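You operate a simulated robot arm through the tools that you are given. There is no shell and no other tool.

The job below is to be done with a simulated robot arm. You get a single attempt, and the scene is never put back.

TASK
Stack ring, bearing and collar on the tall post in card order.
Fine: the yellow set, by the tall card, number 1 lowest; push the yellow-band clip from the bench down on top.

Only the result counts: the job must be done as asked and must still hold three seconds after the hand-in. Knocking over, shifting, dropping, spilling or breaking anything else fails it.

THE ROBOT
A 7-joint arm with a two-finger parallel gripper, fixed in place. Base frame: the origin is at the foot of the arm, x ahead of it, y to its left, z up; the work surface is at about z = 870. Units: mm, rad, N and s.
With the tool pointing down near the work surface it reaches from about 280 to 640 mm from the base axis. Its first joint turns from -2.897 to 2.897 rad. Payload 1.57 kg.
The tool frame sits at the grasp point between the pads (the TCP): z along the fingers, y along the line on which they close. The tips reach 30 mm beyond it. Largest opening 80 mm; finger width 17, thickness 12; the body of the gripper, 40 by 82 mm, starts 80 mm behind the TCP.
Orientation is told as [roll, pitch, yaw] about the base's x, y, z axes, in that order, counted from this pose: with the fingers straight down and closing along the base's y, the tool's x points along the base's -x, its y along +y and its z along -z.

THE INTERFACE
- The arm moves only by the tool move_arm. Its argument "moves" is a list of rows, each a list of 7 numbers: the gripper command, from -1 (shut) to 1 (fully open), values between in proportion, then the shift along the tool's x, y, z in cm, then the turn, a rotation vector about the tool's x, y, z in rad. In form: [[hand, x, y, z, rx, ry, rz], ...]. A call has 1 to 20 rows; each row is the pose to reach, as a shift and turn from the pose commanded when the call began, along the tool's axes at that moment. Rows are played at 5 a second. More than 50 mm and 0.15 rad between two rows, or a gripper value outside its range, and nothing of the call is played. A pose out of reach is approached as far as the arm can. The call stops where the force on the tool passes 40 N (or 10 N more than at its start, if that is more) or the arm is blocked; 0.2 s more then pass. Each finger travels about 72 mm/s and halts on what it meets, pressing with about 27 N; the grip force reading is that of the motor and also rises with nothing between the fingers. The clock runs only during rows and for 0.2 s after the last one: add rows that repeat a pose to give the fingers time. The reply holds the time, the measured pose of the TCP, the force on the tool along the base axes, the opening and the grip force, in the units named above and with some noise, with the torque about the TCP (base axes, N m) and any sound that the robot's microphone picked up.
- Cameras (640 x 400 px; columns grow to the right, rows downward): "scene" is fixed at [219, -648.5, 1596.9]; the picture's right is [0.93, -0.36, 0.00], its down [-0.28, -0.71, -0.64] and it looks along [0.23, 0.60, -0.77] (base axes); focal length 352 px, centre (320, 200). "wrist" rides on the gripper at [72, -7, -122] in the tool frame; the picture's right is [0.09, 1.00, 0.00], its down [-0.84, 0.08, -0.54] and it looks along [-0.54, 0.05, 0.84] (tool axes); focal length 238 px, centre (320, 200). There is no depth. A picture from a camera that has moved, and an enlarged one, comes with that camera's place and axes in the base frame and with its lens.
- get_image(camera): a new picture of that camera. No time passes.
- move_column(by): slides the trunk up (or, below 0, down) by that many mm; the arm rides with it, the base frame stays. It gives what a move gives, with no picture.
- inspect(camera, box): a new picture of the part [left, top, right, bottom] of that camera's present view, enlarged. No time passes.
- job_done(): hands the job in; it is judged then, once.

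Places have to be worked out from the pictures, the camera data and where the tool is seen. Open the gripper and draw the arm clear of the work before you hand the job in, unless the task says otherwise.

The tools are called after "Call:" by a JSON object that holds its "fn" and its "kwargs". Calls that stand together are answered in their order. move_arm: Moves the arm, as the interface text tells. Its arguments: {"type":"object","properties":{"moves":{"type":"array"}},"required":["moves"]} The other tools are called the same way: move_column (by) slides the trunk up or down; get_image (camera) takes a picture; inspect (camera, box) takes an enlarged picture of a part of a camera's view; job_done () hands the job in.

At the start:

```text
clock: 0.0
eef_pos: [408.7, -129.6, 1151.6]
tool_rot: [0.0, 0.0, 0.001]
force: [0.6, -0.4, 0.3]
ft_torque: [-0.01, -0.02, 0.02]
width: 79.8
finger_force: 0.1
trunk travel left (down, up): [-625.0, 365.0]
```

scene: 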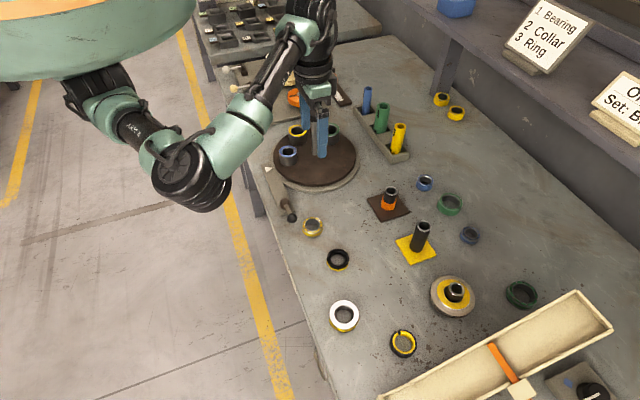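
wrist: 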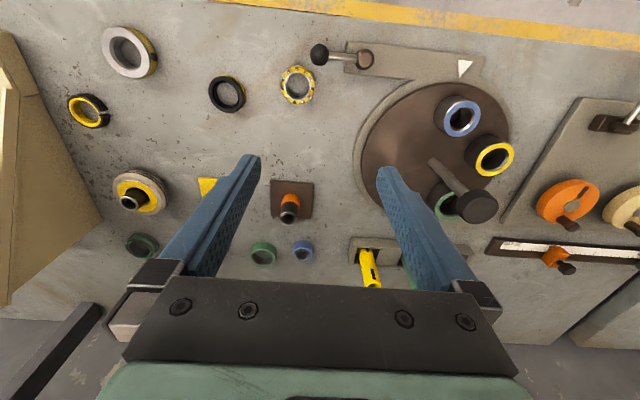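

The first views show a turntable, several rings, posts and two cards. I'll enlarge parts of the views to read the cards and tell the parts apart.

Call:
{"fn": "inspect", "kwargs": {"camera": "scene", "box": [480, 0, 640, 150]}}

Call:
{"fn": "inspect", "kwargs": {"camera": "scene", "box": [360, 160, 560, 320]}}

Call:
{"fn": "inspect", "kwargs": {"camera": "scene", "box": [290, 200, 450, 370]}}

Call:
{"fn": "inspect", "kwargs": {"camera": "scene", "box": [250, 70, 420, 230]}}

Call:
{"fn": "inspect", "kwargs": {"camera": "wrist", "box": [60, 10, 340, 280]}}

Call:
{"fn": "inspect", "kwargs": {"camera": "wrist", "box": [300, 30, 640, 290]}}

```text
2.67 times, centred on (560, 75) of scene
camera zoom: at [219.0, -648.5, 1596.9], right [0.93, -0.36, 0.0], down [-0.28, -0.71, -0.64], along [0.23, 0.6, -0.77], focal length 938 px, centre (-320, 533)
```

zoom: 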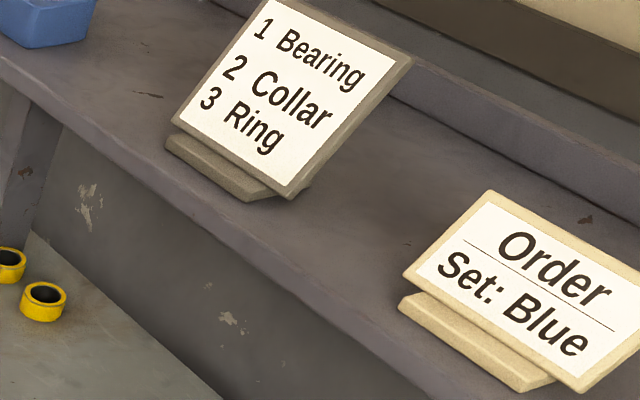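

```text
2.50 times, centred on (460, 240) of scene
camera zoom: at [219.0, -648.5, 1596.9], right [0.93, -0.36, 0.0], down [-0.28, -0.71, -0.64], along [0.23, 0.6, -0.77], focal length 879 px, centre (-30, 100)
```

zoom: 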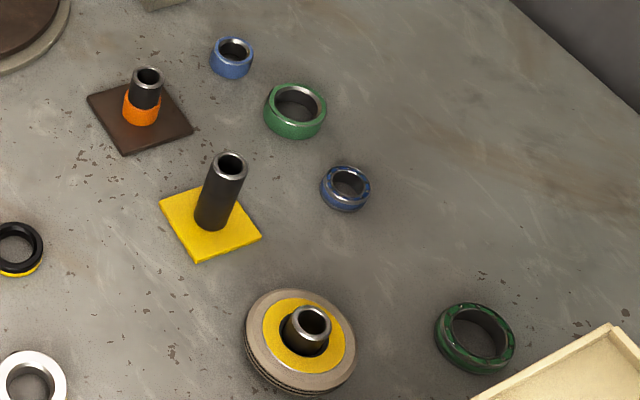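

```text
2.35 times, centred on (370, 285) of scene
camera zoom: at [219.0, -648.5, 1596.9], right [0.93, -0.36, 0.0], down [-0.28, -0.71, -0.64], along [0.23, 0.6, -0.77], focal length 828 px, centre (202, 0)
```

zoom: 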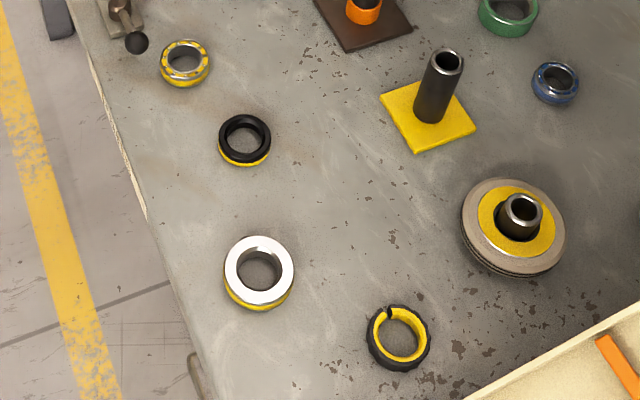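

```text
2.50 times, centred on (335, 150) of scene
camera zoom: at [219.0, -648.5, 1596.9], right [0.93, -0.36, 0.0], down [-0.28, -0.71, -0.64], along [0.23, 0.6, -0.77], focal length 879 px, centre (282, 325)
```

zoom: 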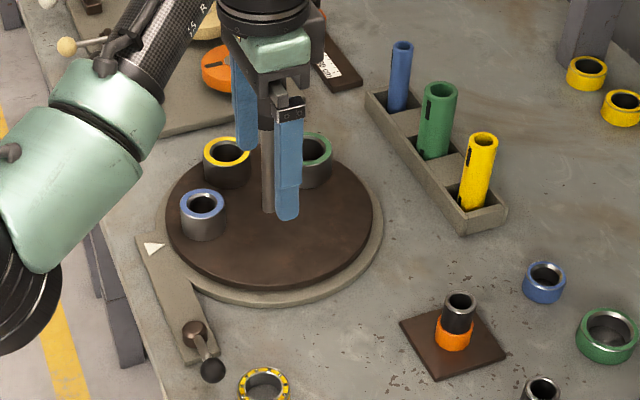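

```text
1.48 times, centred on (200, 145) of wrist
camera zoom: at [336.7, -138.8, 1273.1], right [-0.09, 1.0, 0.0], down [0.84, 0.08, 0.54], along [0.54, 0.05, -0.84], focal length 353 px, centre (498, 282)
```

zoom: 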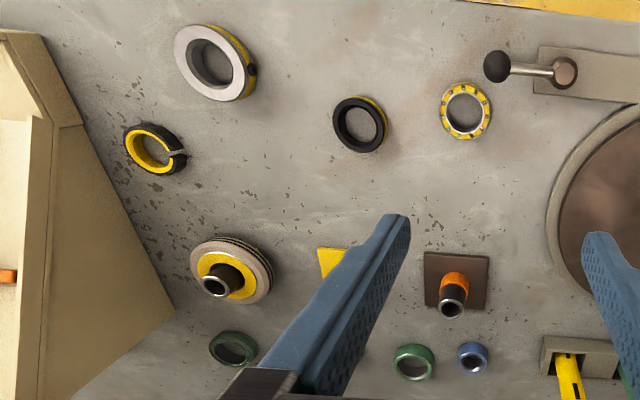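

```text
1.54 times, centred on (470, 160) of wrist
camera zoom: at [336.7, -138.8, 1273.1], right [-0.09, 1.0, 0.0], down [0.84, 0.08, 0.54], along [0.54, 0.05, -0.84], focal length 367 px, centre (89, 262)
```

zoom: 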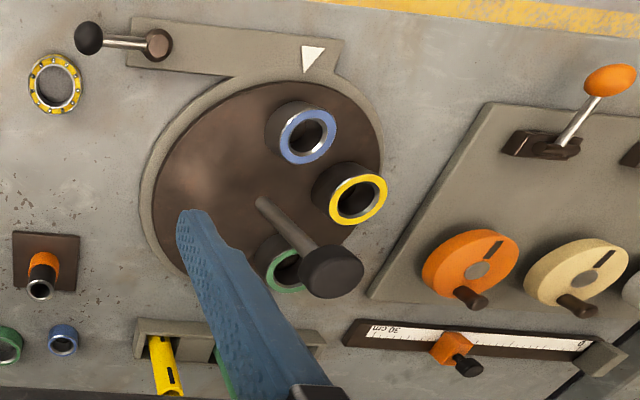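

The visible list card says 1 Bearing, 2 Collar, 3 Ring. The other reads "Order / Set: Blue", and there may be more cards out of view, so I'll tilt the wrist camera forward in free air to see the whole shelf.

Call:
{"fn": "move_arm", "kwargs": {"moves": [[1, 0, 0, 0, 0, -0.12, 0], [1, 0, 0, 0, 0, -0.24, 0], [1, 0, 0, 0, 0, -0.36, 0], [1, 0, 0, 0, 0, -0.48, 0], [1, 0, 0, 0, 0, -0.6, 0], [1, 0, 0, 0, 0, -0.72, 0], [1, 0, 0, 0, 0, -0.72, 0]]}}

Call:
{"fn": "get_image", "kwargs": {"camera": "wrist"}}

Call:
{"fn": "get_image", "kwargs": {"camera": "scene"}}

```text
clock: 1.6
eef_pos: [409.9, -130.2, 1152.2]
tool_rot: [0.001, -0.721, 0.001]
force: [0.4, -0.9, -0.4]
ft_torque: [0.04, -0.02, -0.02]
width: 79.8
finger_force: 0.0
trunk travel left (down, up): [-625.0, 365.0]
```

```text
taken
camera wrist: at [274.2, -138.7, 1195.5], right [-0.07, 1.0, -0.06], down [0.27, 0.08, 0.96], along [0.96, 0.05, -0.27], focal length 238 px, centre (320, 200)
```

wrist: 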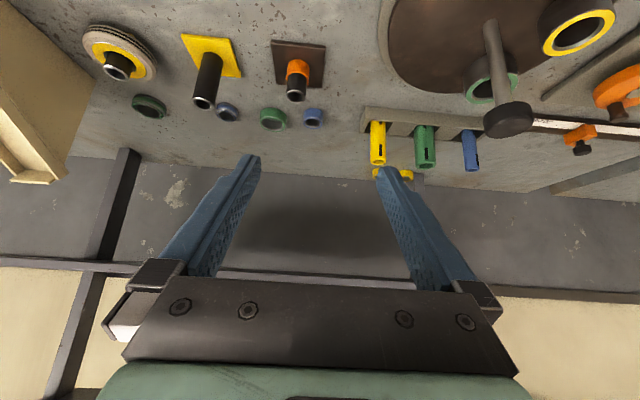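

```text
taken
```

scene: 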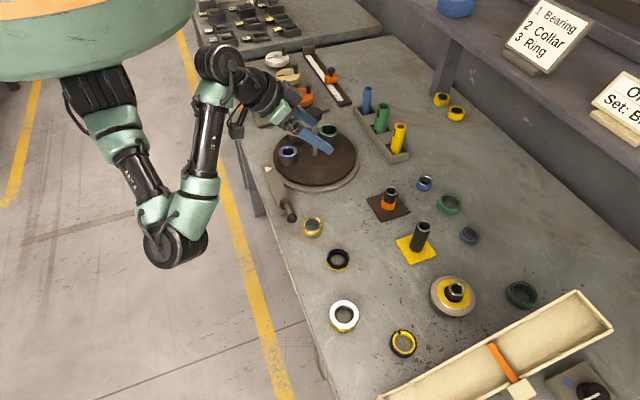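

The shelf edge is level with this camera and the cards are hidden behind the hand. I'll raise the trunk to look at the shelf from above.

Call:
{"fn": "move_column", "kwargs": {"by": 250}}

Call:
{"fn": "get_image", "kwargs": {"camera": "wrist"}}

Call:
{"fn": "get_image", "kwargs": {"camera": "scene"}}

```text
clock: 4.2
eef_pos: [409.7, -129.7, 1401.9]
tool_rot: [0.0, -0.719, 0.001]
force: [-0.5, 0.0, 0.1]
ft_torque: [-0.01, 0.01, 0.02]
width: 79.9
finger_force: 0.0
trunk travel left (down, up): [-875.0, 115.0]
```

```text
taken
camera wrist: at [274.3, -138.6, 1445.5], right [-0.07, 1.0, -0.06], down [0.27, 0.08, 0.96], along [0.96, 0.05, -0.28], focal length 238 px, centre (320, 200)
```

wrist: 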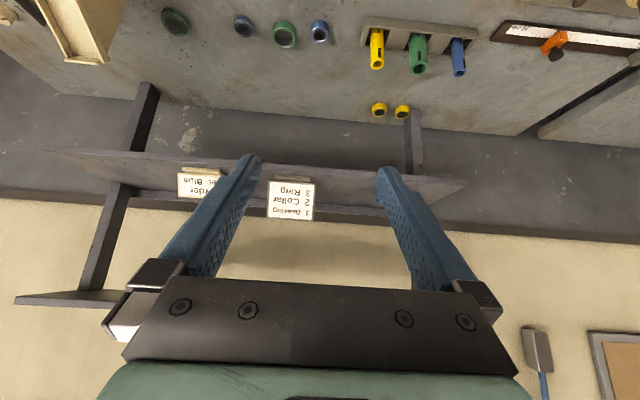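

```text
taken
```

scene: 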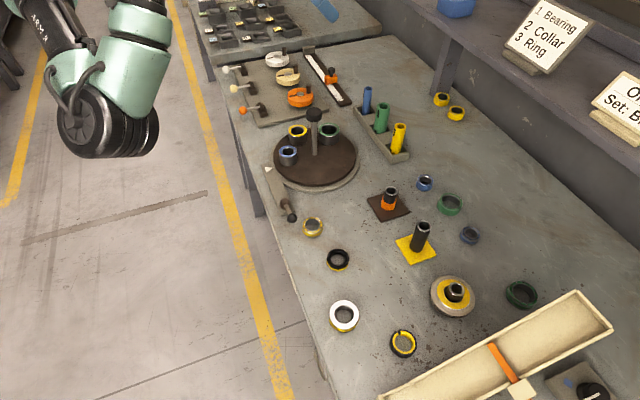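

Two cards stand on the shelf. I'll enlarge this view, then step the hand sideways to check nothing is hidden behind the fingers.

Call:
{"fn": "inspect", "kwargs": {"camera": "wrist", "box": [150, 130, 350, 255]}}

Call:
{"fn": "move_arm", "kwargs": {"moves": [[1, 0, 4, 0, 0, 0, 0], [1, 0, 8, 0, 0, 0, 0], [1, 0, 12, 0, 0, 0, 0], [1, 0, 16, 0, 0, 0, 0], [1, 0, 16, 0, 0, 0, 0]]}}

Call:
{"fn": "get_image", "kwargs": {"camera": "wrist"}}

```text
3.20 times, centred on (250, 192) of wrist
camera zoom: at [274.3, -138.6, 1445.5], right [-0.07, 1.0, -0.06], down [0.27, 0.08, 0.96], along [0.96, 0.05, -0.28], focal length 763 px, centre (544, 224)
```

zoom: 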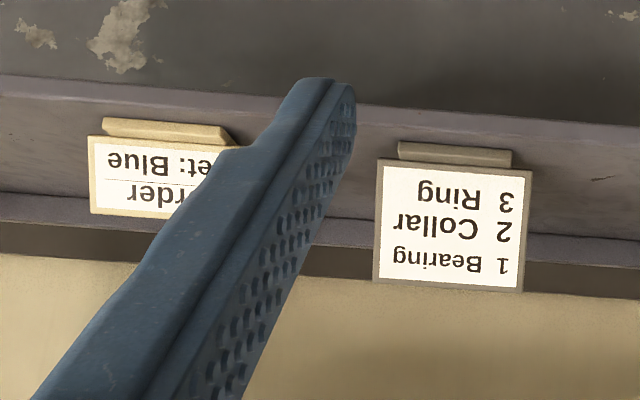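

```text
clock: 5.4
eef_pos: [423.1, 30.6, 1406.1]
tool_rot: [0.001, -0.72, -0.002]
force: [-0.6, -0.2, 0.6]
ft_torque: [0.03, 0.0, 0.05]
width: 79.9
finger_force: 0.2
out of reach, approached as far as the arm can: row 2, 3, 4, 5
trunk travel left (down, up): [-875.0, 115.0]
```

```text
taken
camera wrist: at [288.0, 21.9, 1449.7], right [-0.07, 1.0, -0.06], down [0.27, 0.08, 0.96], along [0.96, 0.05, -0.28], focal length 238 px, centre (320, 200)
```

wrist: 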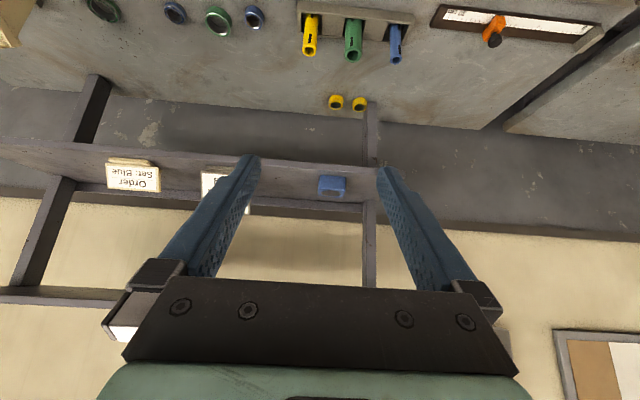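

Only two cards exist: the tall one says 1 Bearing, 2 Collar, 3 Ring, and the wide one is not for this job. I'll return, point the hand down again and lower the trunk to study the parts.

Call:
{"fn": "move_arm", "kwargs": {"moves": [[1, 0, -4, 0, 0, 0.0, 0], [1, 0, -8, 0, 0, 0.0, 0], [1, 0, -12, 0, 0, 0, 0], [1, 0, -16, 0, 0, 0, 0], [1, 0, -16, 0, 0, 0.12, 0], [1, 0, -16, 0, 0, 0.24, 0], [1, 0, -16, 0, 0, 0.36, 0], [1, 0, -16, 0, 0, 0.48, 0], [1, 0, -16, 0, 0, 0.6, 0], [1, 0, -16, 0, 0, 0.72, 0], [1, 0, -16, 0, 0, 0.72, 0]]}}

Call:
{"fn": "move_column", "kwargs": {"by": -250}}

Call:
{"fn": "get_image", "kwargs": {"camera": "scene"}}

```text
clock: 7.8
eef_pos: [425.6, -129.2, 1407.8]
tool_rot: [0.0, 0.003, 0.0]
force: [0.8, 0.2, 0.4]
ft_torque: [0.0, 0.07, -0.02]
width: 80.3
finger_force: 0.0
trunk travel left (down, up): [-875.0, 115.0]
```

```text
clock: 10.4
eef_pos: [424.6, -128.7, 1158.6]
tool_rot: [0.0, 0.0, 0.001]
force: [0.1, 0.2, -0.4]
ft_torque: [-0.03, 0.01, 0.0]
width: 80.0
finger_force: 0.0
trunk travel left (down, up): [-625.0, 365.0]
```

```text
taken
```

scene: 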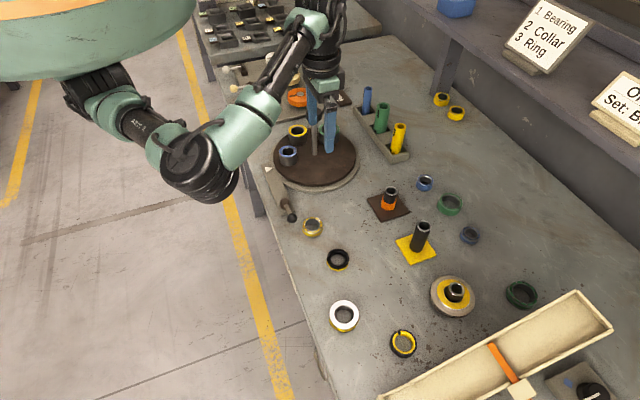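

The hand is back with its fingers down. I'll move to about (300, -290, 1080) for a closer look at the yellow bearing, ring and collar candidates.

Call:
{"fn": "move_arm", "kwargs": {"moves": [[1, 2.5, -3.2, 1.6, 0, 0, 0], [1, 5, -6.4, 3.2, 0, 0, 0], [1, 7.5, -9.6, 4.8, 0, 0, 0], [1, 10, -12.8, 6.4, 0, 0, 0], [1, 12.5, -16, 8, 0, 0, 0], [1, 12.5, -16, 8, 0, 0, 0]]}}

Call:
{"fn": "get_image", "kwargs": {"camera": "wrist"}}

Call:
{"fn": "get_image", "kwargs": {"camera": "scene"}}

```text
clock: 11.8
eef_pos: [299.2, -287.3, 1076.6]
tool_rot: [-0.001, 0.0, 0.001]
force: [0.0, -0.1, 0.1]
ft_torque: [0.01, -0.02, -0.01]
width: 80.3
finger_force: 0.0
trunk travel left (down, up): [-625.0, 365.0]
```

```text
taken
camera wrist: at [226.5, -294.8, 1198.4], right [-0.09, 1.0, 0.0], down [0.84, 0.08, 0.54], along [0.54, 0.05, -0.84], focal length 238 px, centre (320, 200)
```

wrist: 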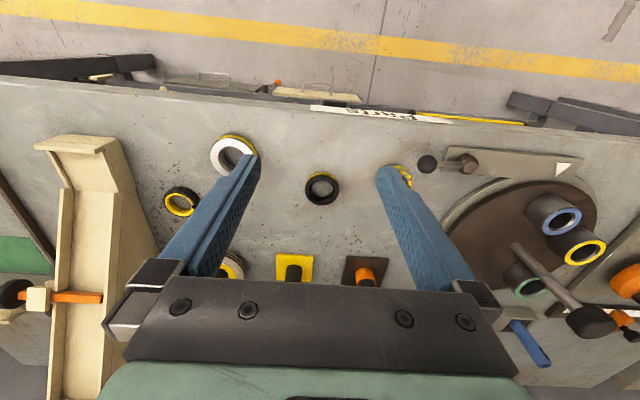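

```text
taken
```

scene: 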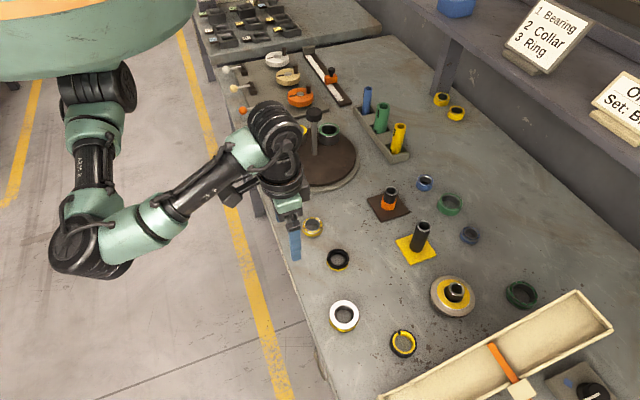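

The parts are closer now. I'll enlarge this view.

Call:
{"fn": "inspect", "kwargs": {"camera": "wrist", "box": [150, 120, 350, 245]}}

Call:
{"fn": "inspect", "kwargs": {"camera": "wrist", "box": [360, 130, 600, 280]}}

Call:
{"fn": "inspect", "kwargs": {"camera": "scene", "box": [375, 175, 485, 245]}}

Call:
{"fn": "inspect", "kwargs": {"camera": "scene", "box": [290, 205, 390, 275]}}

Call:
{"fn": "inspect", "kwargs": {"camera": "scene", "box": [320, 290, 430, 360]}}

Call:
{"fn": "inspect", "kwargs": {"camera": "scene", "box": [420, 80, 480, 130]}}

Call:
{"fn": "inspect", "kwargs": {"camera": "scene", "box": [420, 260, 550, 330]}}

Call:
{"fn": "inspect", "kwargs": {"camera": "scene", "box": [210, 40, 420, 180]}}

```text
3.20 times, centred on (250, 182) of wrist
camera zoom: at [226.5, -294.8, 1198.4], right [-0.09, 1.0, 0.0], down [0.84, 0.08, 0.54], along [0.54, 0.05, -0.84], focal length 763 px, centre (544, 256)
```

zoom: 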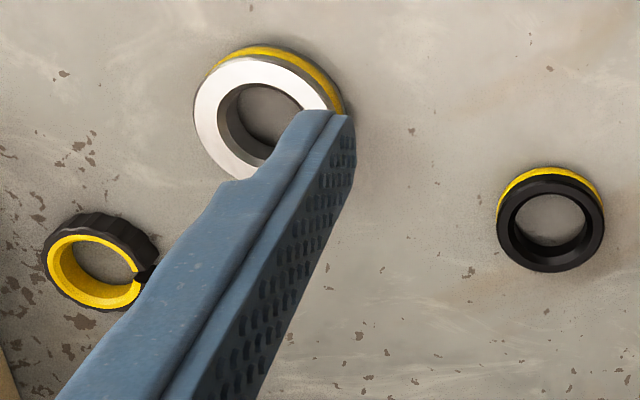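

```text
2.67 times, centred on (480, 205) of wrist
camera zoom: at [226.5, -294.8, 1198.4], right [-0.09, 1.0, 0.0], down [0.84, 0.08, 0.54], along [0.54, 0.05, -0.84], focal length 636 px, centre (-107, 187)
```

zoom: 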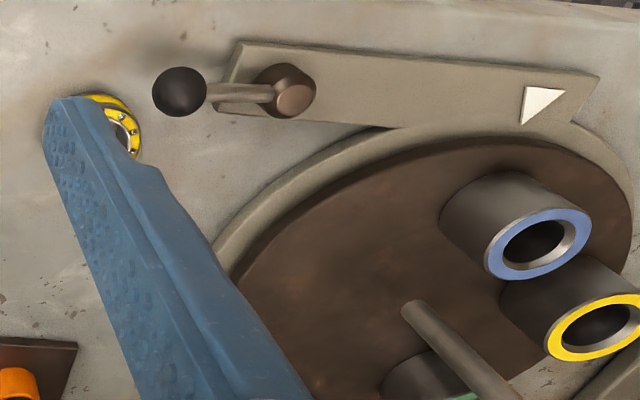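

```text
5.71 times, centred on (430, 210) of scene
camera zoom: at [219.0, -648.5, 1596.9], right [0.93, -0.36, 0.0], down [-0.28, -0.71, -0.64], along [0.23, 0.6, -0.77], focal length 2010 px, centre (-309, 143)
```

zoom: 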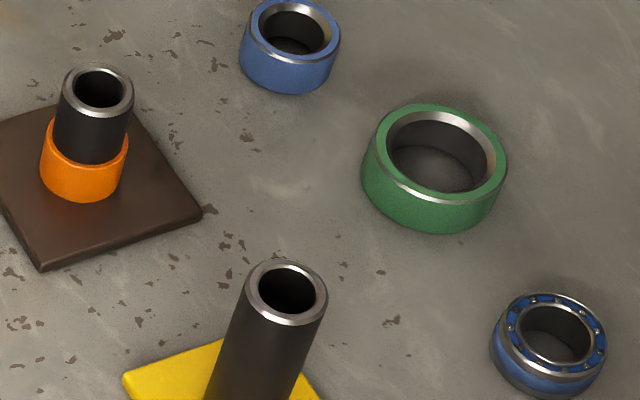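

```text
5.71 times, centred on (340, 240) of scene
camera zoom: at [219.0, -648.5, 1596.9], right [0.93, -0.36, 0.0], down [-0.28, -0.71, -0.64], along [0.23, 0.6, -0.77], focal length 2010 px, centre (206, -29)
```

zoom: 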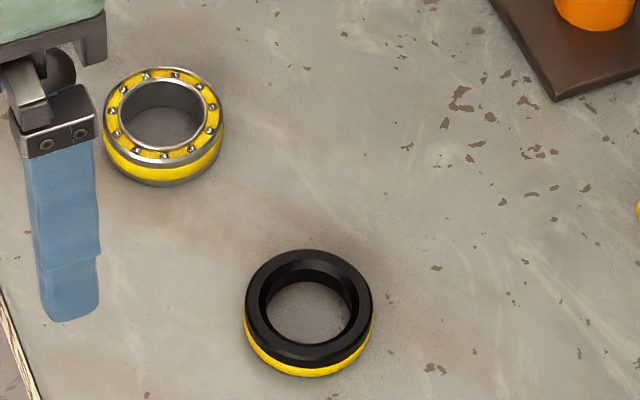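

```text
5.71 times, centred on (375, 325) of scene
camera zoom: at [219.0, -648.5, 1596.9], right [0.93, -0.36, 0.0], down [-0.28, -0.71, -0.64], along [0.23, 0.6, -0.77], focal length 2010 px, centre (6, -514)
```

zoom: 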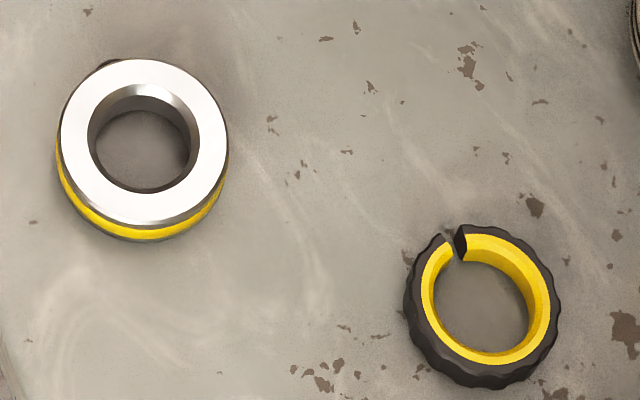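

```text
8.00 times, centred on (450, 105) of scene
camera zoom: at [219.0, -648.5, 1596.9], right [0.93, -0.36, 0.0], down [-0.28, -0.71, -0.64], along [0.23, 0.6, -0.77], focal length 2814 px, centre (-720, 960)
```

zoom: 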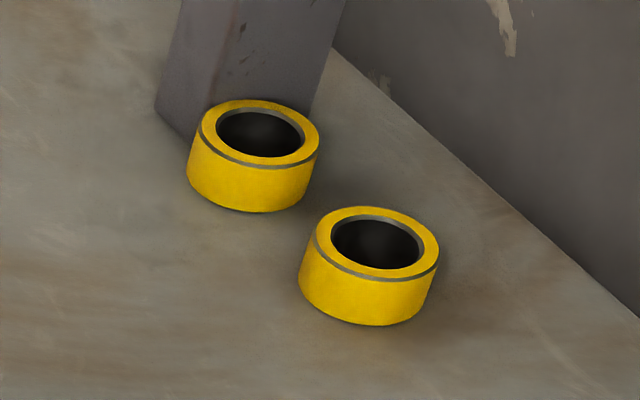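

```text
4.92 times, centred on (485, 295) of scene
camera zoom: at [219.0, -648.5, 1596.9], right [0.93, -0.36, 0.0], down [-0.28, -0.71, -0.64], along [0.23, 0.6, -0.77], focal length 1732 px, centre (-492, -268)
```

zoom: 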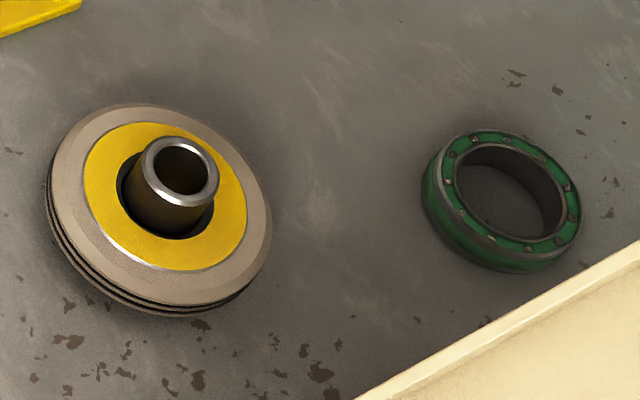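

```text
2.86 times, centred on (315, 110) of scene
camera zoom: at [219.0, -648.5, 1596.9], right [0.93, -0.36, 0.0], down [-0.28, -0.71, -0.64], along [0.23, 0.6, -0.77], focal length 1005 px, centre (334, 457)
```

zoom: 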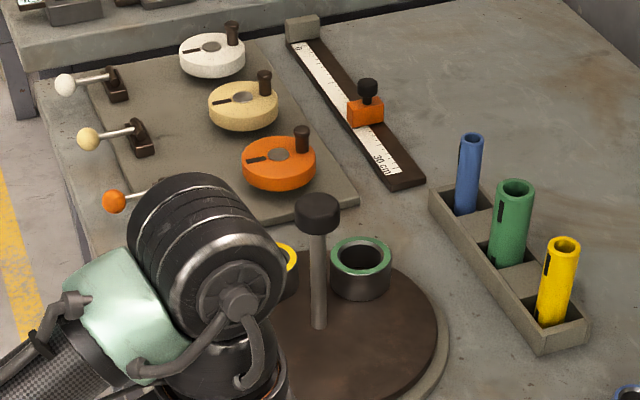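

I identify the yellow bearing at about (384, -168), the set-screw collar at about (369, -404), the black ring with a yellow band at about (406, -275), and the split clip at about (451, -494). The tall post is near (595, -307) with its top at about z 964, so I'll test reach above it and get a better view.

Call:
{"fn": "move_arm", "kwargs": {"moves": [[1, -4.5, 0, 0, 0, 0, 0], [1, -9, 0, 0, 0, 0, 0], [1, -13.5, 0, 0, 0, 0, 0], [1, -18, 0, 0, 0, 0, 0], [1, -22.5, -1, 0, 0, 0, 0], [1, -22.5, -1, 0, 0, 0, 0]]}}

Call:
{"fn": "get_image", "kwargs": {"camera": "wrist"}}

Call:
{"fn": "get_image", "kwargs": {"camera": "scene"}}

```text
clock: 13.2
eef_pos: [521.6, -299.1, 1078.5]
tool_rot: [0.001, 0.0, 0.002]
force: [-0.1, 0.0, -0.5]
ft_torque: [-0.02, -0.02, -0.01]
width: 80.1
finger_force: 0.1
trunk travel left (down, up): [-625.0, 365.0]
```

```text
taken
camera wrist: at [449.5, -306.9, 1200.6], right [-0.09, 1.0, 0.0], down [0.84, 0.08, 0.54], along [0.54, 0.05, -0.84], focal length 238 px, centre (320, 200)
```

wrist: 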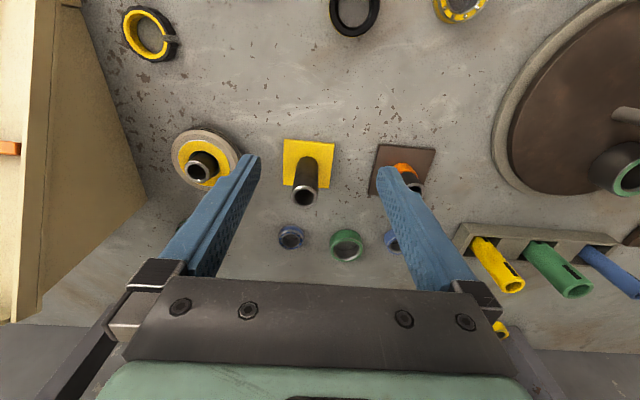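

```text
taken
```

scene: 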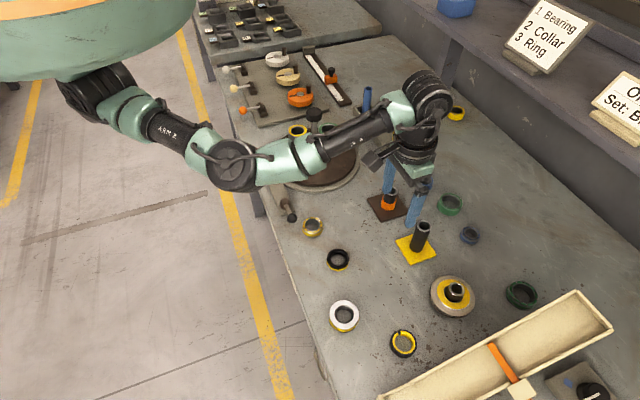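

The arm reaches toward the post with bend to spare. I'll zoom in on the post and the other yellow items in this view.

Call:
{"fn": "inspect", "kwargs": {"camera": "wrist", "box": [250, 120, 370, 220]}}

Call:
{"fn": "inspect", "kwargs": {"camera": "wrist", "box": [110, 0, 270, 200]}}

Call:
{"fn": "inspect", "kwargs": {"camera": "wrist", "box": [440, 220, 640, 345]}}

```text
4.00 times, centred on (310, 170) of wrist
camera zoom: at [449.5, -306.9, 1200.6], right [-0.09, 1.0, 0.0], down [0.84, 0.08, 0.54], along [0.54, 0.05, -0.84], focal length 953 px, centre (360, 320)
```

zoom: 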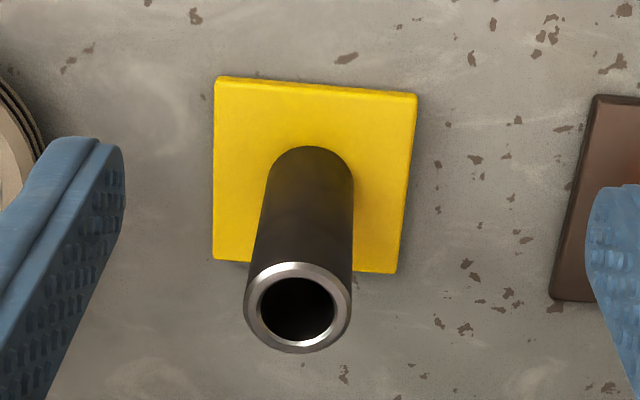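

```text
2.00 times, centred on (190, 100) of wrist
camera zoom: at [449.5, -306.9, 1200.6], right [-0.09, 1.0, 0.0], down [0.84, 0.08, 0.54], along [0.54, 0.05, -0.84], focal length 477 px, centre (580, 400)
```

zoom: 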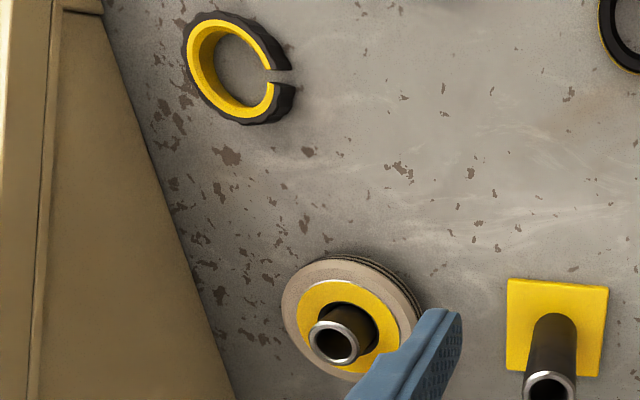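

```text
3.20 times, centred on (540, 282) of wrist
camera zoom: at [449.5, -306.9, 1200.6], right [-0.09, 1.0, 0.0], down [0.84, 0.08, 0.54], along [0.54, 0.05, -0.84], focal length 763 px, centre (-384, -64)
```

zoom: 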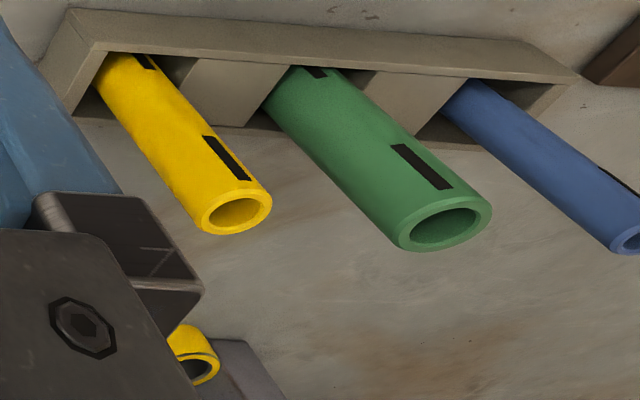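

From this view the post axis comes out near (598, -311), top z about 962, diameter about 32 mm. I'll move over it and test reach by lowering with open fingers either side of the post, staying well above the plate.

Call:
{"fn": "move_arm", "kwargs": {"moves": [[1, -3.8, -0.6, 0, 0, 0, 0], [1, -7.7, -1.2, 0, 0, 0, 0], [1, -7.7, -1.2, 3, 0, 0, 0], [1, -7.7, -1.2, 6, 0, 0, 0], [1, -7.7, -1.2, 6, 0, 0, 0]]}}

Call:
{"fn": "get_image", "kwargs": {"camera": "wrist"}}

Call:
{"fn": "get_image", "kwargs": {"camera": "scene"}}

```text
clock: 14.4
eef_pos: [581.1, -302.9, 1024.5]
tool_rot: [0.0, -0.001, 0.0]
force: [-1.1, -0.2, 0.2]
ft_torque: [-0.01, 0.02, 0.0]
width: 79.9
finger_force: 0.2
out of reach, approached as far as the arm can: row 2, 3, 4, 5
trunk travel left (down, up): [-625.0, 365.0]
```

```text
taken
camera wrist: at [509.3, -310.5, 1145.4], right [-0.09, 1.0, 0.0], down [0.84, 0.08, 0.54], along [0.54, 0.05, -0.84], focal length 238 px, centre (320, 200)
```

wrist: 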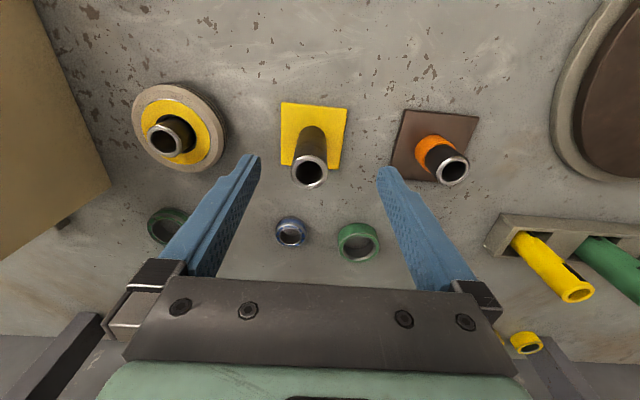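

```text
taken
```

scene: 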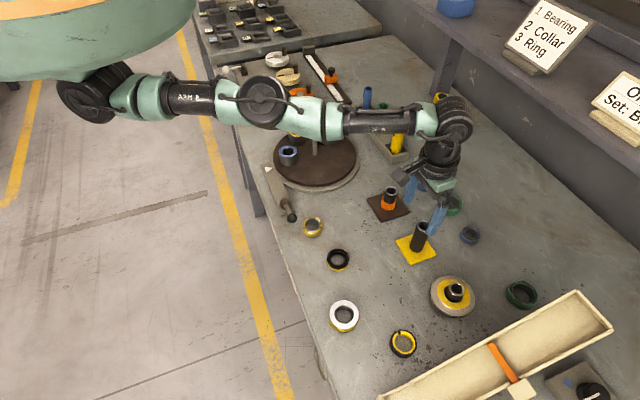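

At this trunk height a vertical tool runs out at about 655 mm from the base axis, so the post at about 675 is just too far. I'll check how the limit changes with height, staying above everything.

Call:
{"fn": "move_arm", "kwargs": {"moves": [[1, 0, 0, -4, 0, 0, 0], [1, 0, 0, -8, 0, 0, 0], [1, -4, 0, -8, 0, 0, 0], [1, -4, 0, -8, 0, 0, 0]]}}

Call:
{"fn": "move_arm", "kwargs": {"moves": [[1, 0, 0, -4, 0, 0, 0], [1, 0, 0, -8, 0, 0, 0], [1, -4, 0, -8, 0, 0, 0], [1, -4, 0, -8, 0, 0, 0]]}}

```text
clock: 15.4
eef_pos: [585.9, -285.6, 1099.5]
tool_rot: [0.001, 0.0, 0.0]
force: [0.0, -0.5, 0.5]
ft_torque: [0.05, -0.01, 0.01]
width: 79.9
finger_force: 0.1
out of reach, approached as far as the arm can: row 2, 3, 4
trunk travel left (down, up): [-625.0, 365.0]
```

```text
clock: 16.4
eef_pos: [579.9, -269.0, 1171.9]
tool_rot: [0.001, -0.003, 0.001]
force: [-0.3, 0.0, 0.3]
ft_torque: [-0.01, -0.02, -0.02]
width: 79.7
finger_force: 0.0
out of reach, approached as far as the arm can: row 1, 2, 3, 4
trunk travel left (down, up): [-625.0, 365.0]
```

Reach peaks at about 655 mm with a vertical tool, so I'll use a fixed hand attitude for picking and placing. It is yawed toward the post (about -0.48) and tilted outward by 0.3 rad about the closing axis, so every part stays level. First I'll back in and yaw.

Call:
{"fn": "move_arm", "kwargs": {"moves": [[1, 4, 0, 0, 0, 0, 0.12], [1, 8, 0, 0, 0, 0, 0.24], [1, 12, 0, 0, 0, 0, 0.36], [1, 16, 0, 0, 0, 0, 0.48], [1, 16, 0, 0, 0, 0, 0.48]]}}

Call:
{"fn": "move_arm", "kwargs": {"moves": [[1, 0, 0, 0, 0, -0.1, 0], [1, 0, 0, 0, 0, -0.2, 0], [1, 0, 0, 0, 0, -0.3, 0], [1, 0, 0, 0, 0, -0.3, 0]]}}

```text
clock: 17.6
eef_pos: [506.8, -331.8, 1249.2]
tool_rot: [0.0, 0.002, -0.481]
force: [0.1, 0.3, 0.4]
ft_torque: [0.03, -0.03, 0.01]
width: 80.1
finger_force: 0.1
out of reach, approached as far as the arm can: row 1, 2, 3, 4, 5
trunk travel left (down, up): [-625.0, 365.0]
```

```text
clock: 18.6
eef_pos: [522.8, -343.6, 1256.2]
tool_rot: [0.0, -0.094, -0.48]
force: [-0.6, 0.0, -0.5]
ft_torque: [0.01, -0.01, 0.01]
width: 80.0
finger_force: 0.1
out of reach, approached as far as the arm can: row 1, 2, 3, 4
trunk travel left (down, up): [-625.0, 365.0]
```

The arm is still reported out of reach and drifted upward. I'll bring it inward and down to a clearly reachable spot and look at the scene.

Call:
{"fn": "move_arm", "kwargs": {"moves": [[1, 4, 0, 0, 0, 0, 0], [1, 8, 0, 0, 0, 0, 0], [1, 12, 0, 0, 0, 0, 0], [1, 12, 0, 4, 0, 0, 0], [1, 12, 0, 8, 0, 0, 0], [1, 12, 0, 8, 0, 0, 0]]}}

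Call:
{"fn": "get_image", "kwargs": {"camera": "scene"}}

```text
clock: 20.0
eef_pos: [522.4, -343.7, 1255.7]
tool_rot: [-0.001, -0.097, -0.479]
force: [0.0, 0.7, -0.1]
ft_torque: [-0.01, -0.02, 0.0]
width: 80.0
finger_force: 0.0
out of reach, approached as far as the arm can: row 1, 2, 3, 4, 5, 6
trunk travel left (down, up): [-625.0, 365.0]
```

```text
taken
```

scene: 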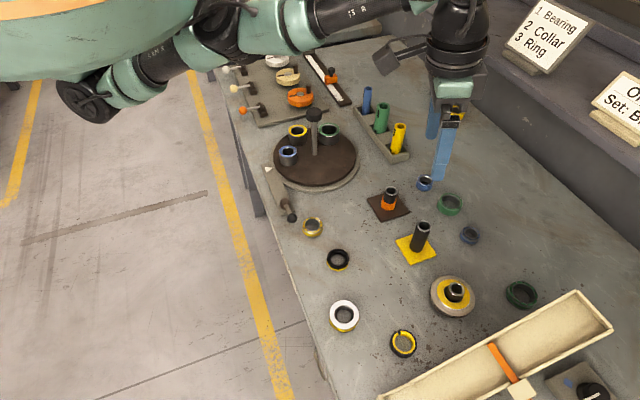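

The arm did not move, so the solver looks stuck against a joint limit. I'll undo the tilt and see whether it frees up.

Call:
{"fn": "move_arm", "kwargs": {"moves": [[1, 0, 0, 0, 0, 0.1, 0], [1, 0, 0, 0, 0, 0.2, 0], [1, 0, 0, 0, 0, 0.3, 0], [1, 0, 0, 0, 0, 0.3, 0]]}}

```text
clock: 21.0
eef_pos: [488.4, -297.6, 1235.2]
tool_rot: [0.007, 0.198, -0.469]
force: [-0.9, -1.1, -1.2]
ft_torque: [0.12, -0.08, -0.03]
width: 79.8
finger_force: 0.1
out of reach, approached as far as the arm can: row 1, 2, 3, 4
trunk travel left (down, up): [-625.0, 365.0]
```

The commanded pose follows the reached pose. I'll try small inward steps to see which direction works.

Call:
{"fn": "move_arm", "kwargs": {"moves": [[1, 1, 0, 0, 0, 0, 0], [1, 2, 0, 0, 0, 0, 0], [1, 3, 0, 0, 0, 0, 0], [1, 4, 0, 0, 0, 0, 0], [1, 4, 0, 0, 0, 0, 0]]}}

Call:
{"fn": "get_image", "kwargs": {"camera": "scene"}}

```text
clock: 22.2
eef_pos: [452.2, -285.1, 1220.2]
tool_rot: [0.024, 0.253, -0.479]
force: [0.0, -0.8, -0.6]
ft_torque: [0.01, 0.0, 0.01]
width: 80.1
finger_force: 0.0
trunk travel left (down, up): [-625.0, 365.0]
```

```text
taken
```

scene: 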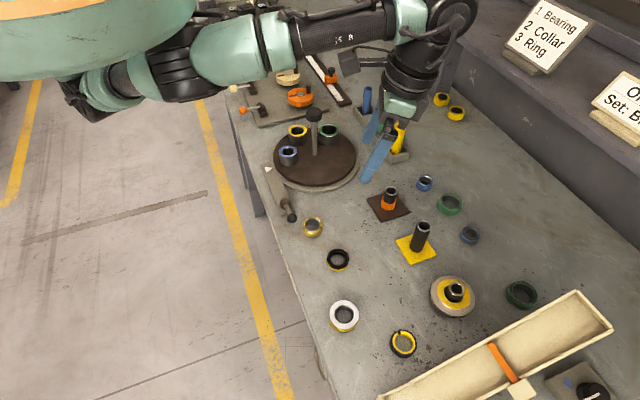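

The arm is free again. I'll bring it inward and down to mid-workspace, then level the tool.

Call:
{"fn": "move_arm", "kwargs": {"moves": [[1, 1.2, 0, 3.4, 0, 0, 0], [1, 2.4, 0, 6.8, 0, 0, 0], [1, 3.6, 0, 10.2, 0, 0, 0], [1, 4.8, 0, 13.6, 0, 0, 0], [1, 4.8, 0, 13.6, 0, 0, 0]]}}

Call:
{"fn": "get_image", "kwargs": {"camera": "scene"}}

```text
clock: 23.4
eef_pos: [386.1, -253.0, 1118.1]
tool_rot: [0.001, 0.203, -0.481]
force: [-0.3, 0.5, 0.9]
ft_torque: [0.01, 0.05, 0.03]
width: 80.0
finger_force: 0.1
trunk travel left (down, up): [-625.0, 365.0]
```

```text
taken
```

scene: 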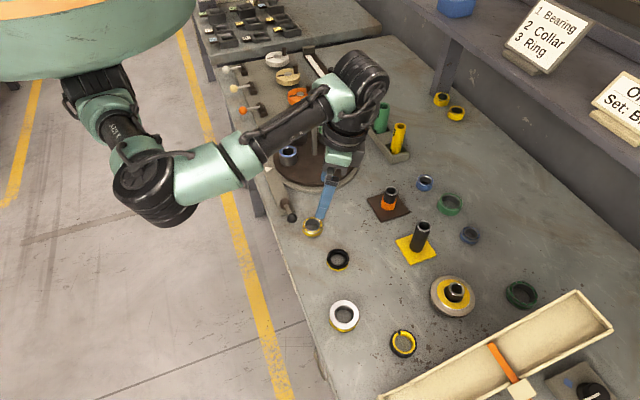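

The arm is back in its normal elbow-down shape. Now I'll tilt from +0.2 to -0.3 about the closing axis, with the TCP held still.

Call:
{"fn": "move_arm", "kwargs": {"moves": [[1, 0, 0, 0, 0, -0.126, 0], [1, 0, 0, 0, 0, -0.252, 0], [1, 0, 0, 0, 0, -0.378, 0], [1, 0, 0, 0, 0, -0.503, 0], [1, 0, 0, 0, 0, -0.503, 0]]}}

Call:
{"fn": "get_image", "kwargs": {"camera": "wrist"}}

Call:
{"fn": "get_image", "kwargs": {"camera": "scene"}}

```text
clock: 24.6
eef_pos: [386.7, -249.9, 1118.6]
tool_rot: [0.001, -0.299, -0.481]
force: [0.1, 0.2, 0.3]
ft_torque: [0.01, 0.01, 0.02]
width: 80.2
finger_force: 0.1
trunk travel left (down, up): [-625.0, 365.0]
```

```text
taken
camera wrist: at [289.2, -208.3, 1213.5], right [0.38, 0.92, -0.03], down [0.6, -0.23, 0.77], along [0.7, -0.31, -0.64], focal length 238 px, centre (320, 200)
```

wrist: 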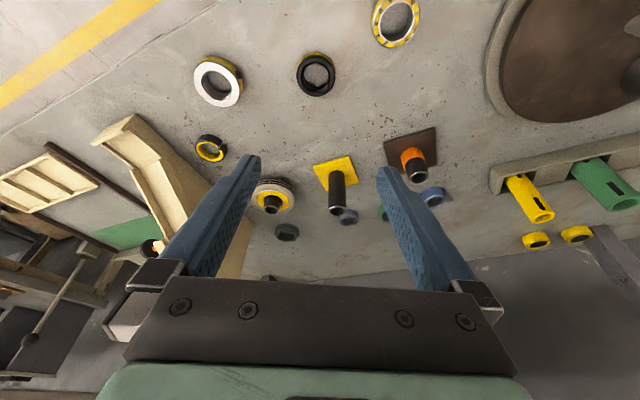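

```text
taken
```

scene: 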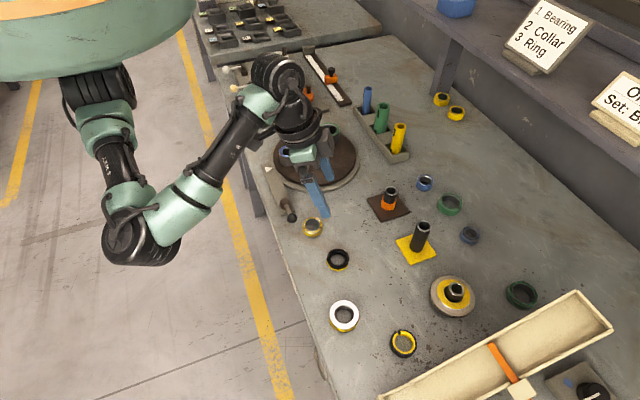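

The tilted attitude is set. I'll move above the post in this attitude, with the tips about 45 mm over its top, to confirm reach and measure the post axis accurately.

Call:
{"fn": "move_arm", "kwargs": {"moves": [[1, -3.64, 0.87, 2.8, 0, 0, 0], [1, -7.28, 1.73, 5.6, 0, 0, 0], [1, -10.93, 2.6, 8.4, 0, 0, 0], [1, -14.57, 3.46, 11.2, 0, 0, 0], [1, -18.21, 4.33, 14.0, 0, 0, 0], [1, -18.21, 4.33, 14.0, 0, 0, 0]]}}

Call:
{"fn": "get_image", "kwargs": {"camera": "wrist"}}

Call:
{"fn": "get_image", "kwargs": {"camera": "scene"}}

```text
clock: 26.0
eef_pos: [599.7, -309.3, 1042.5]
tool_rot: [-0.001, -0.3, -0.478]
force: [0.4, 0.3, 0.0]
ft_torque: [0.01, -0.05, -0.03]
width: 80.0
finger_force: 0.1
trunk travel left (down, up): [-625.0, 365.0]
```

```text
taken
camera wrist: at [503.2, -269.6, 1135.3], right [0.38, 0.92, -0.03], down [0.6, -0.23, 0.77], along [0.7, -0.31, -0.64], focal length 238 px, centre (320, 200)
```

wrist: 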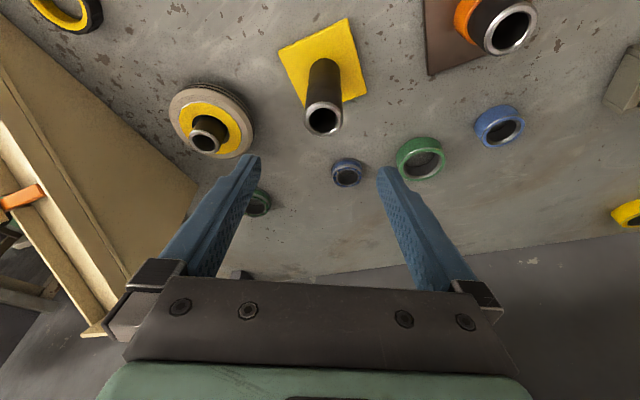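

```text
taken
```

scene: 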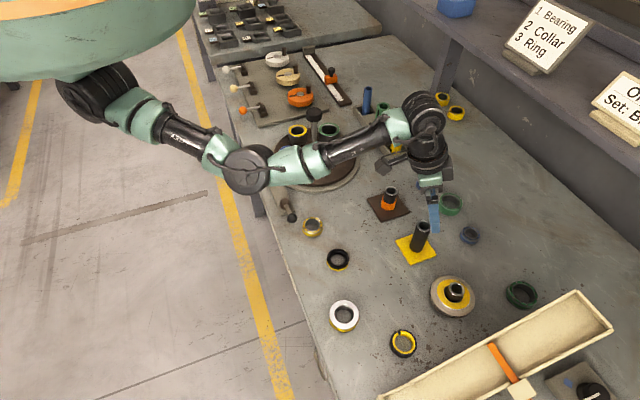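

The tilt gives enough reach. I'll zoom in on the post top and base to fix its axis.

Call:
{"fn": "inspect", "kwargs": {"camera": "wrist", "box": [270, 10, 370, 140]}}

Call:
{"fn": "inspect", "kwargs": {"camera": "wrist", "box": [280, 80, 360, 140]}}

```text
3.08 times, centred on (320, 75) of wrist
camera zoom: at [503.2, -269.6, 1135.3], right [0.38, 0.92, -0.03], down [0.6, -0.23, 0.77], along [0.7, -0.31, -0.64], focal length 733 px, centre (320, 585)
```

zoom: 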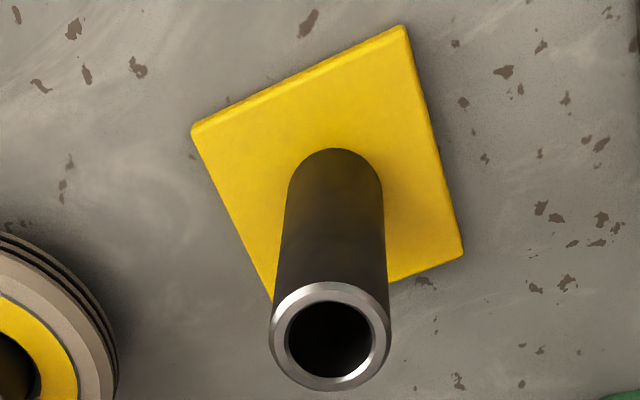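

```text
6.67 times, centred on (320, 110) of wrist
camera zoom: at [503.2, -269.6, 1135.3], right [0.38, 0.92, -0.03], down [0.6, -0.23, 0.77], along [0.7, -0.31, -0.64], focal length 1589 px, centre (320, 800)
```

zoom: 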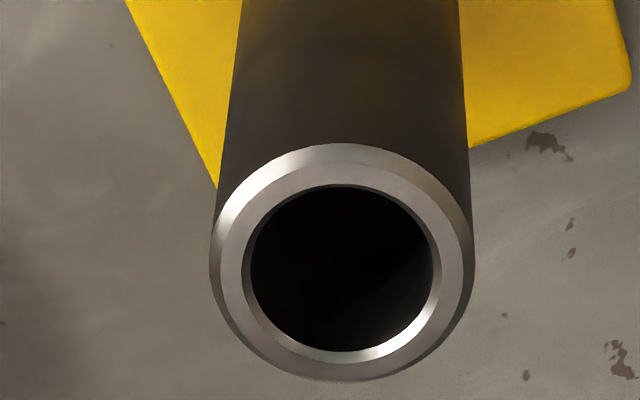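

The post axis is near (599.5, -311.7) and the hand's closing plane is already lined up with it. Now I'll travel to hover over the yellow bearing at about (386, -167).

Call:
{"fn": "move_arm", "kwargs": {"moves": [[1, 4.45, 0.49, -0.07, 0, 0, 0], [1, 8.89, 0.98, -0.13, 0, 0, 0], [1, 13.34, 1.47, -0.2, 0, 0, 0], [1, 17.78, 1.96, -0.27, 0, 0, 0], [1, 22.23, 2.45, -0.33, 0, 0, 0], [1, 26.67, 2.94, -0.4, 0, 0, 0], [1, 26.67, 2.94, -0.4, 0, 0, 0]]}}

Call:
{"fn": "get_image", "kwargs": {"camera": "wrist"}}

Call:
{"fn": "get_image", "kwargs": {"camera": "scene"}}

```text
clock: 27.6
eef_pos: [385.1, -162.3, 965.6]
tool_rot: [0.0, -0.298, -0.48]
force: [0.4, -0.8, 0.2]
ft_torque: [0.02, 0.03, -0.02]
width: 80.0
finger_force: 0.0
trunk travel left (down, up): [-625.0, 365.0]
```

```text
taken
camera wrist: at [287.8, -121.9, 1060.2], right [0.38, 0.92, -0.03], down [0.6, -0.23, 0.76], along [0.7, -0.31, -0.64], focal length 238 px, centre (320, 200)
```

wrist: 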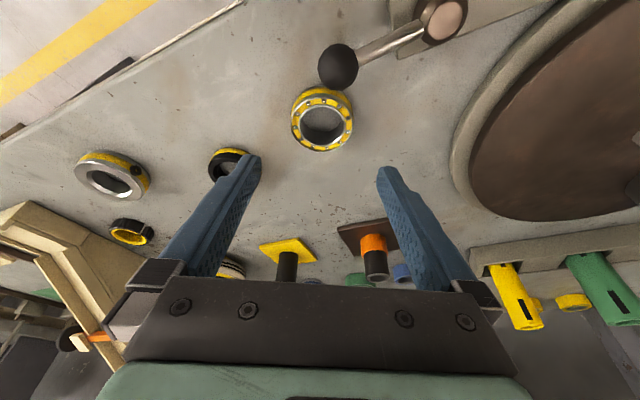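

```text
taken
```

scene: 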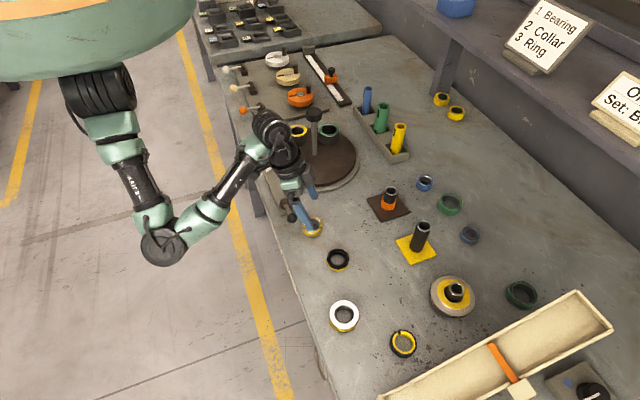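

The bearing sits between the fingers and the lever ball is about 46 mm away on the arm side, clear of them. I'll zoom to refine the bearing centre.

Call:
{"fn": "inspect", "kwargs": {"camera": "wrist", "box": [270, 70, 370, 165]}}

```text
4.21 times, centred on (320, 118) of wrist
camera zoom: at [287.8, -121.9, 1060.2], right [0.38, 0.92, -0.03], down [0.6, -0.23, 0.76], along [0.7, -0.31, -0.64], focal length 1004 px, centre (320, 547)
```

zoom: 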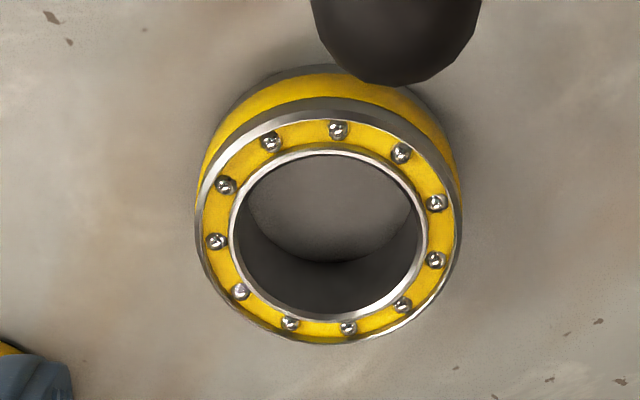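

The bearing centre is about (389, -167), top z about 886. I'll descend to TCP z about 904, leaving the tips a few mm above the bench, then check before closing.

Call:
{"fn": "move_arm", "kwargs": {"moves": [[1, 0.4, -0.03, 2, 0, 0, 0], [1, 0.8, -0.03, 4, 0, 0, 0], [1, 1.25, -0.03, 6, 0, 0, 0], [1, 1.25, -0.03, 6, 0, 0, 0]]}}

Call:
{"fn": "get_image", "kwargs": {"camera": "wrist"}}

Call:
{"fn": "inspect", "kwargs": {"camera": "scene", "box": [260, 150, 380, 250]}}

```text
clock: 28.6
eef_pos: [390.5, -168.7, 903.9]
tool_rot: [0.0, -0.3, -0.48]
force: [0.0, 0.4, -1.0]
ft_torque: [0.04, 0.01, 0.01]
width: 80.2
finger_force: 0.0
trunk travel left (down, up): [-625.0, 365.0]
```

```text
taken
camera wrist: at [293.6, -127.3, 998.7], right [0.38, 0.92, -0.03], down [0.6, -0.23, 0.76], along [0.7, -0.31, -0.64], focal length 238 px, centre (320, 200)
```

wrist: 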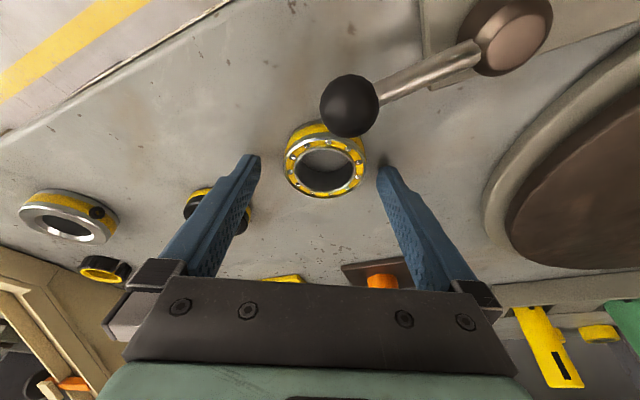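

```text
4.00 times, centred on (320, 200) of scene
camera zoom: at [219.0, -648.5, 1596.9], right [0.93, -0.36, 0.0], down [-0.28, -0.71, -0.64], along [0.23, 0.6, -0.77], focal length 1407 px, centre (320, 200)
```

zoom: 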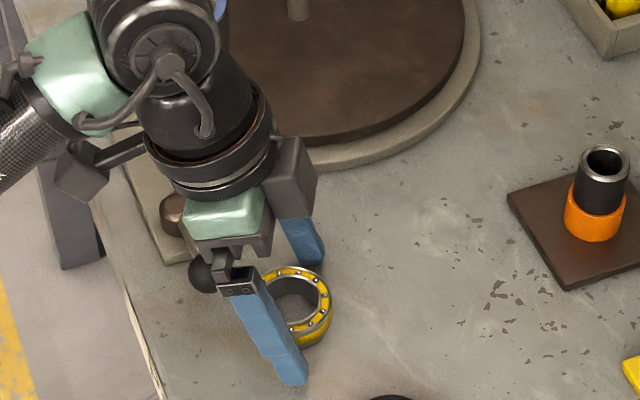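

The height is fine and the force is near zero. I'll zoom in once more to check the fore-aft centring before I close.

Call:
{"fn": "inspect", "kwargs": {"camera": "wrist", "box": [240, 90, 410, 210]}}

```text
3.33 times, centred on (325, 150) of wrist
camera zoom: at [293.6, -127.3, 998.7], right [0.38, 0.92, -0.03], down [0.6, -0.23, 0.76], along [0.7, -0.31, -0.64], focal length 794 px, centre (303, 367)
```

zoom: 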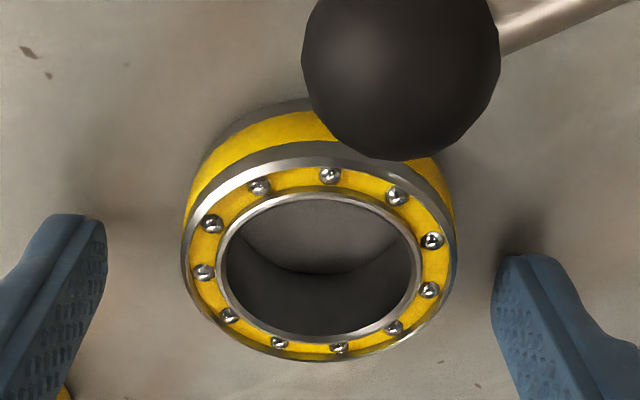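

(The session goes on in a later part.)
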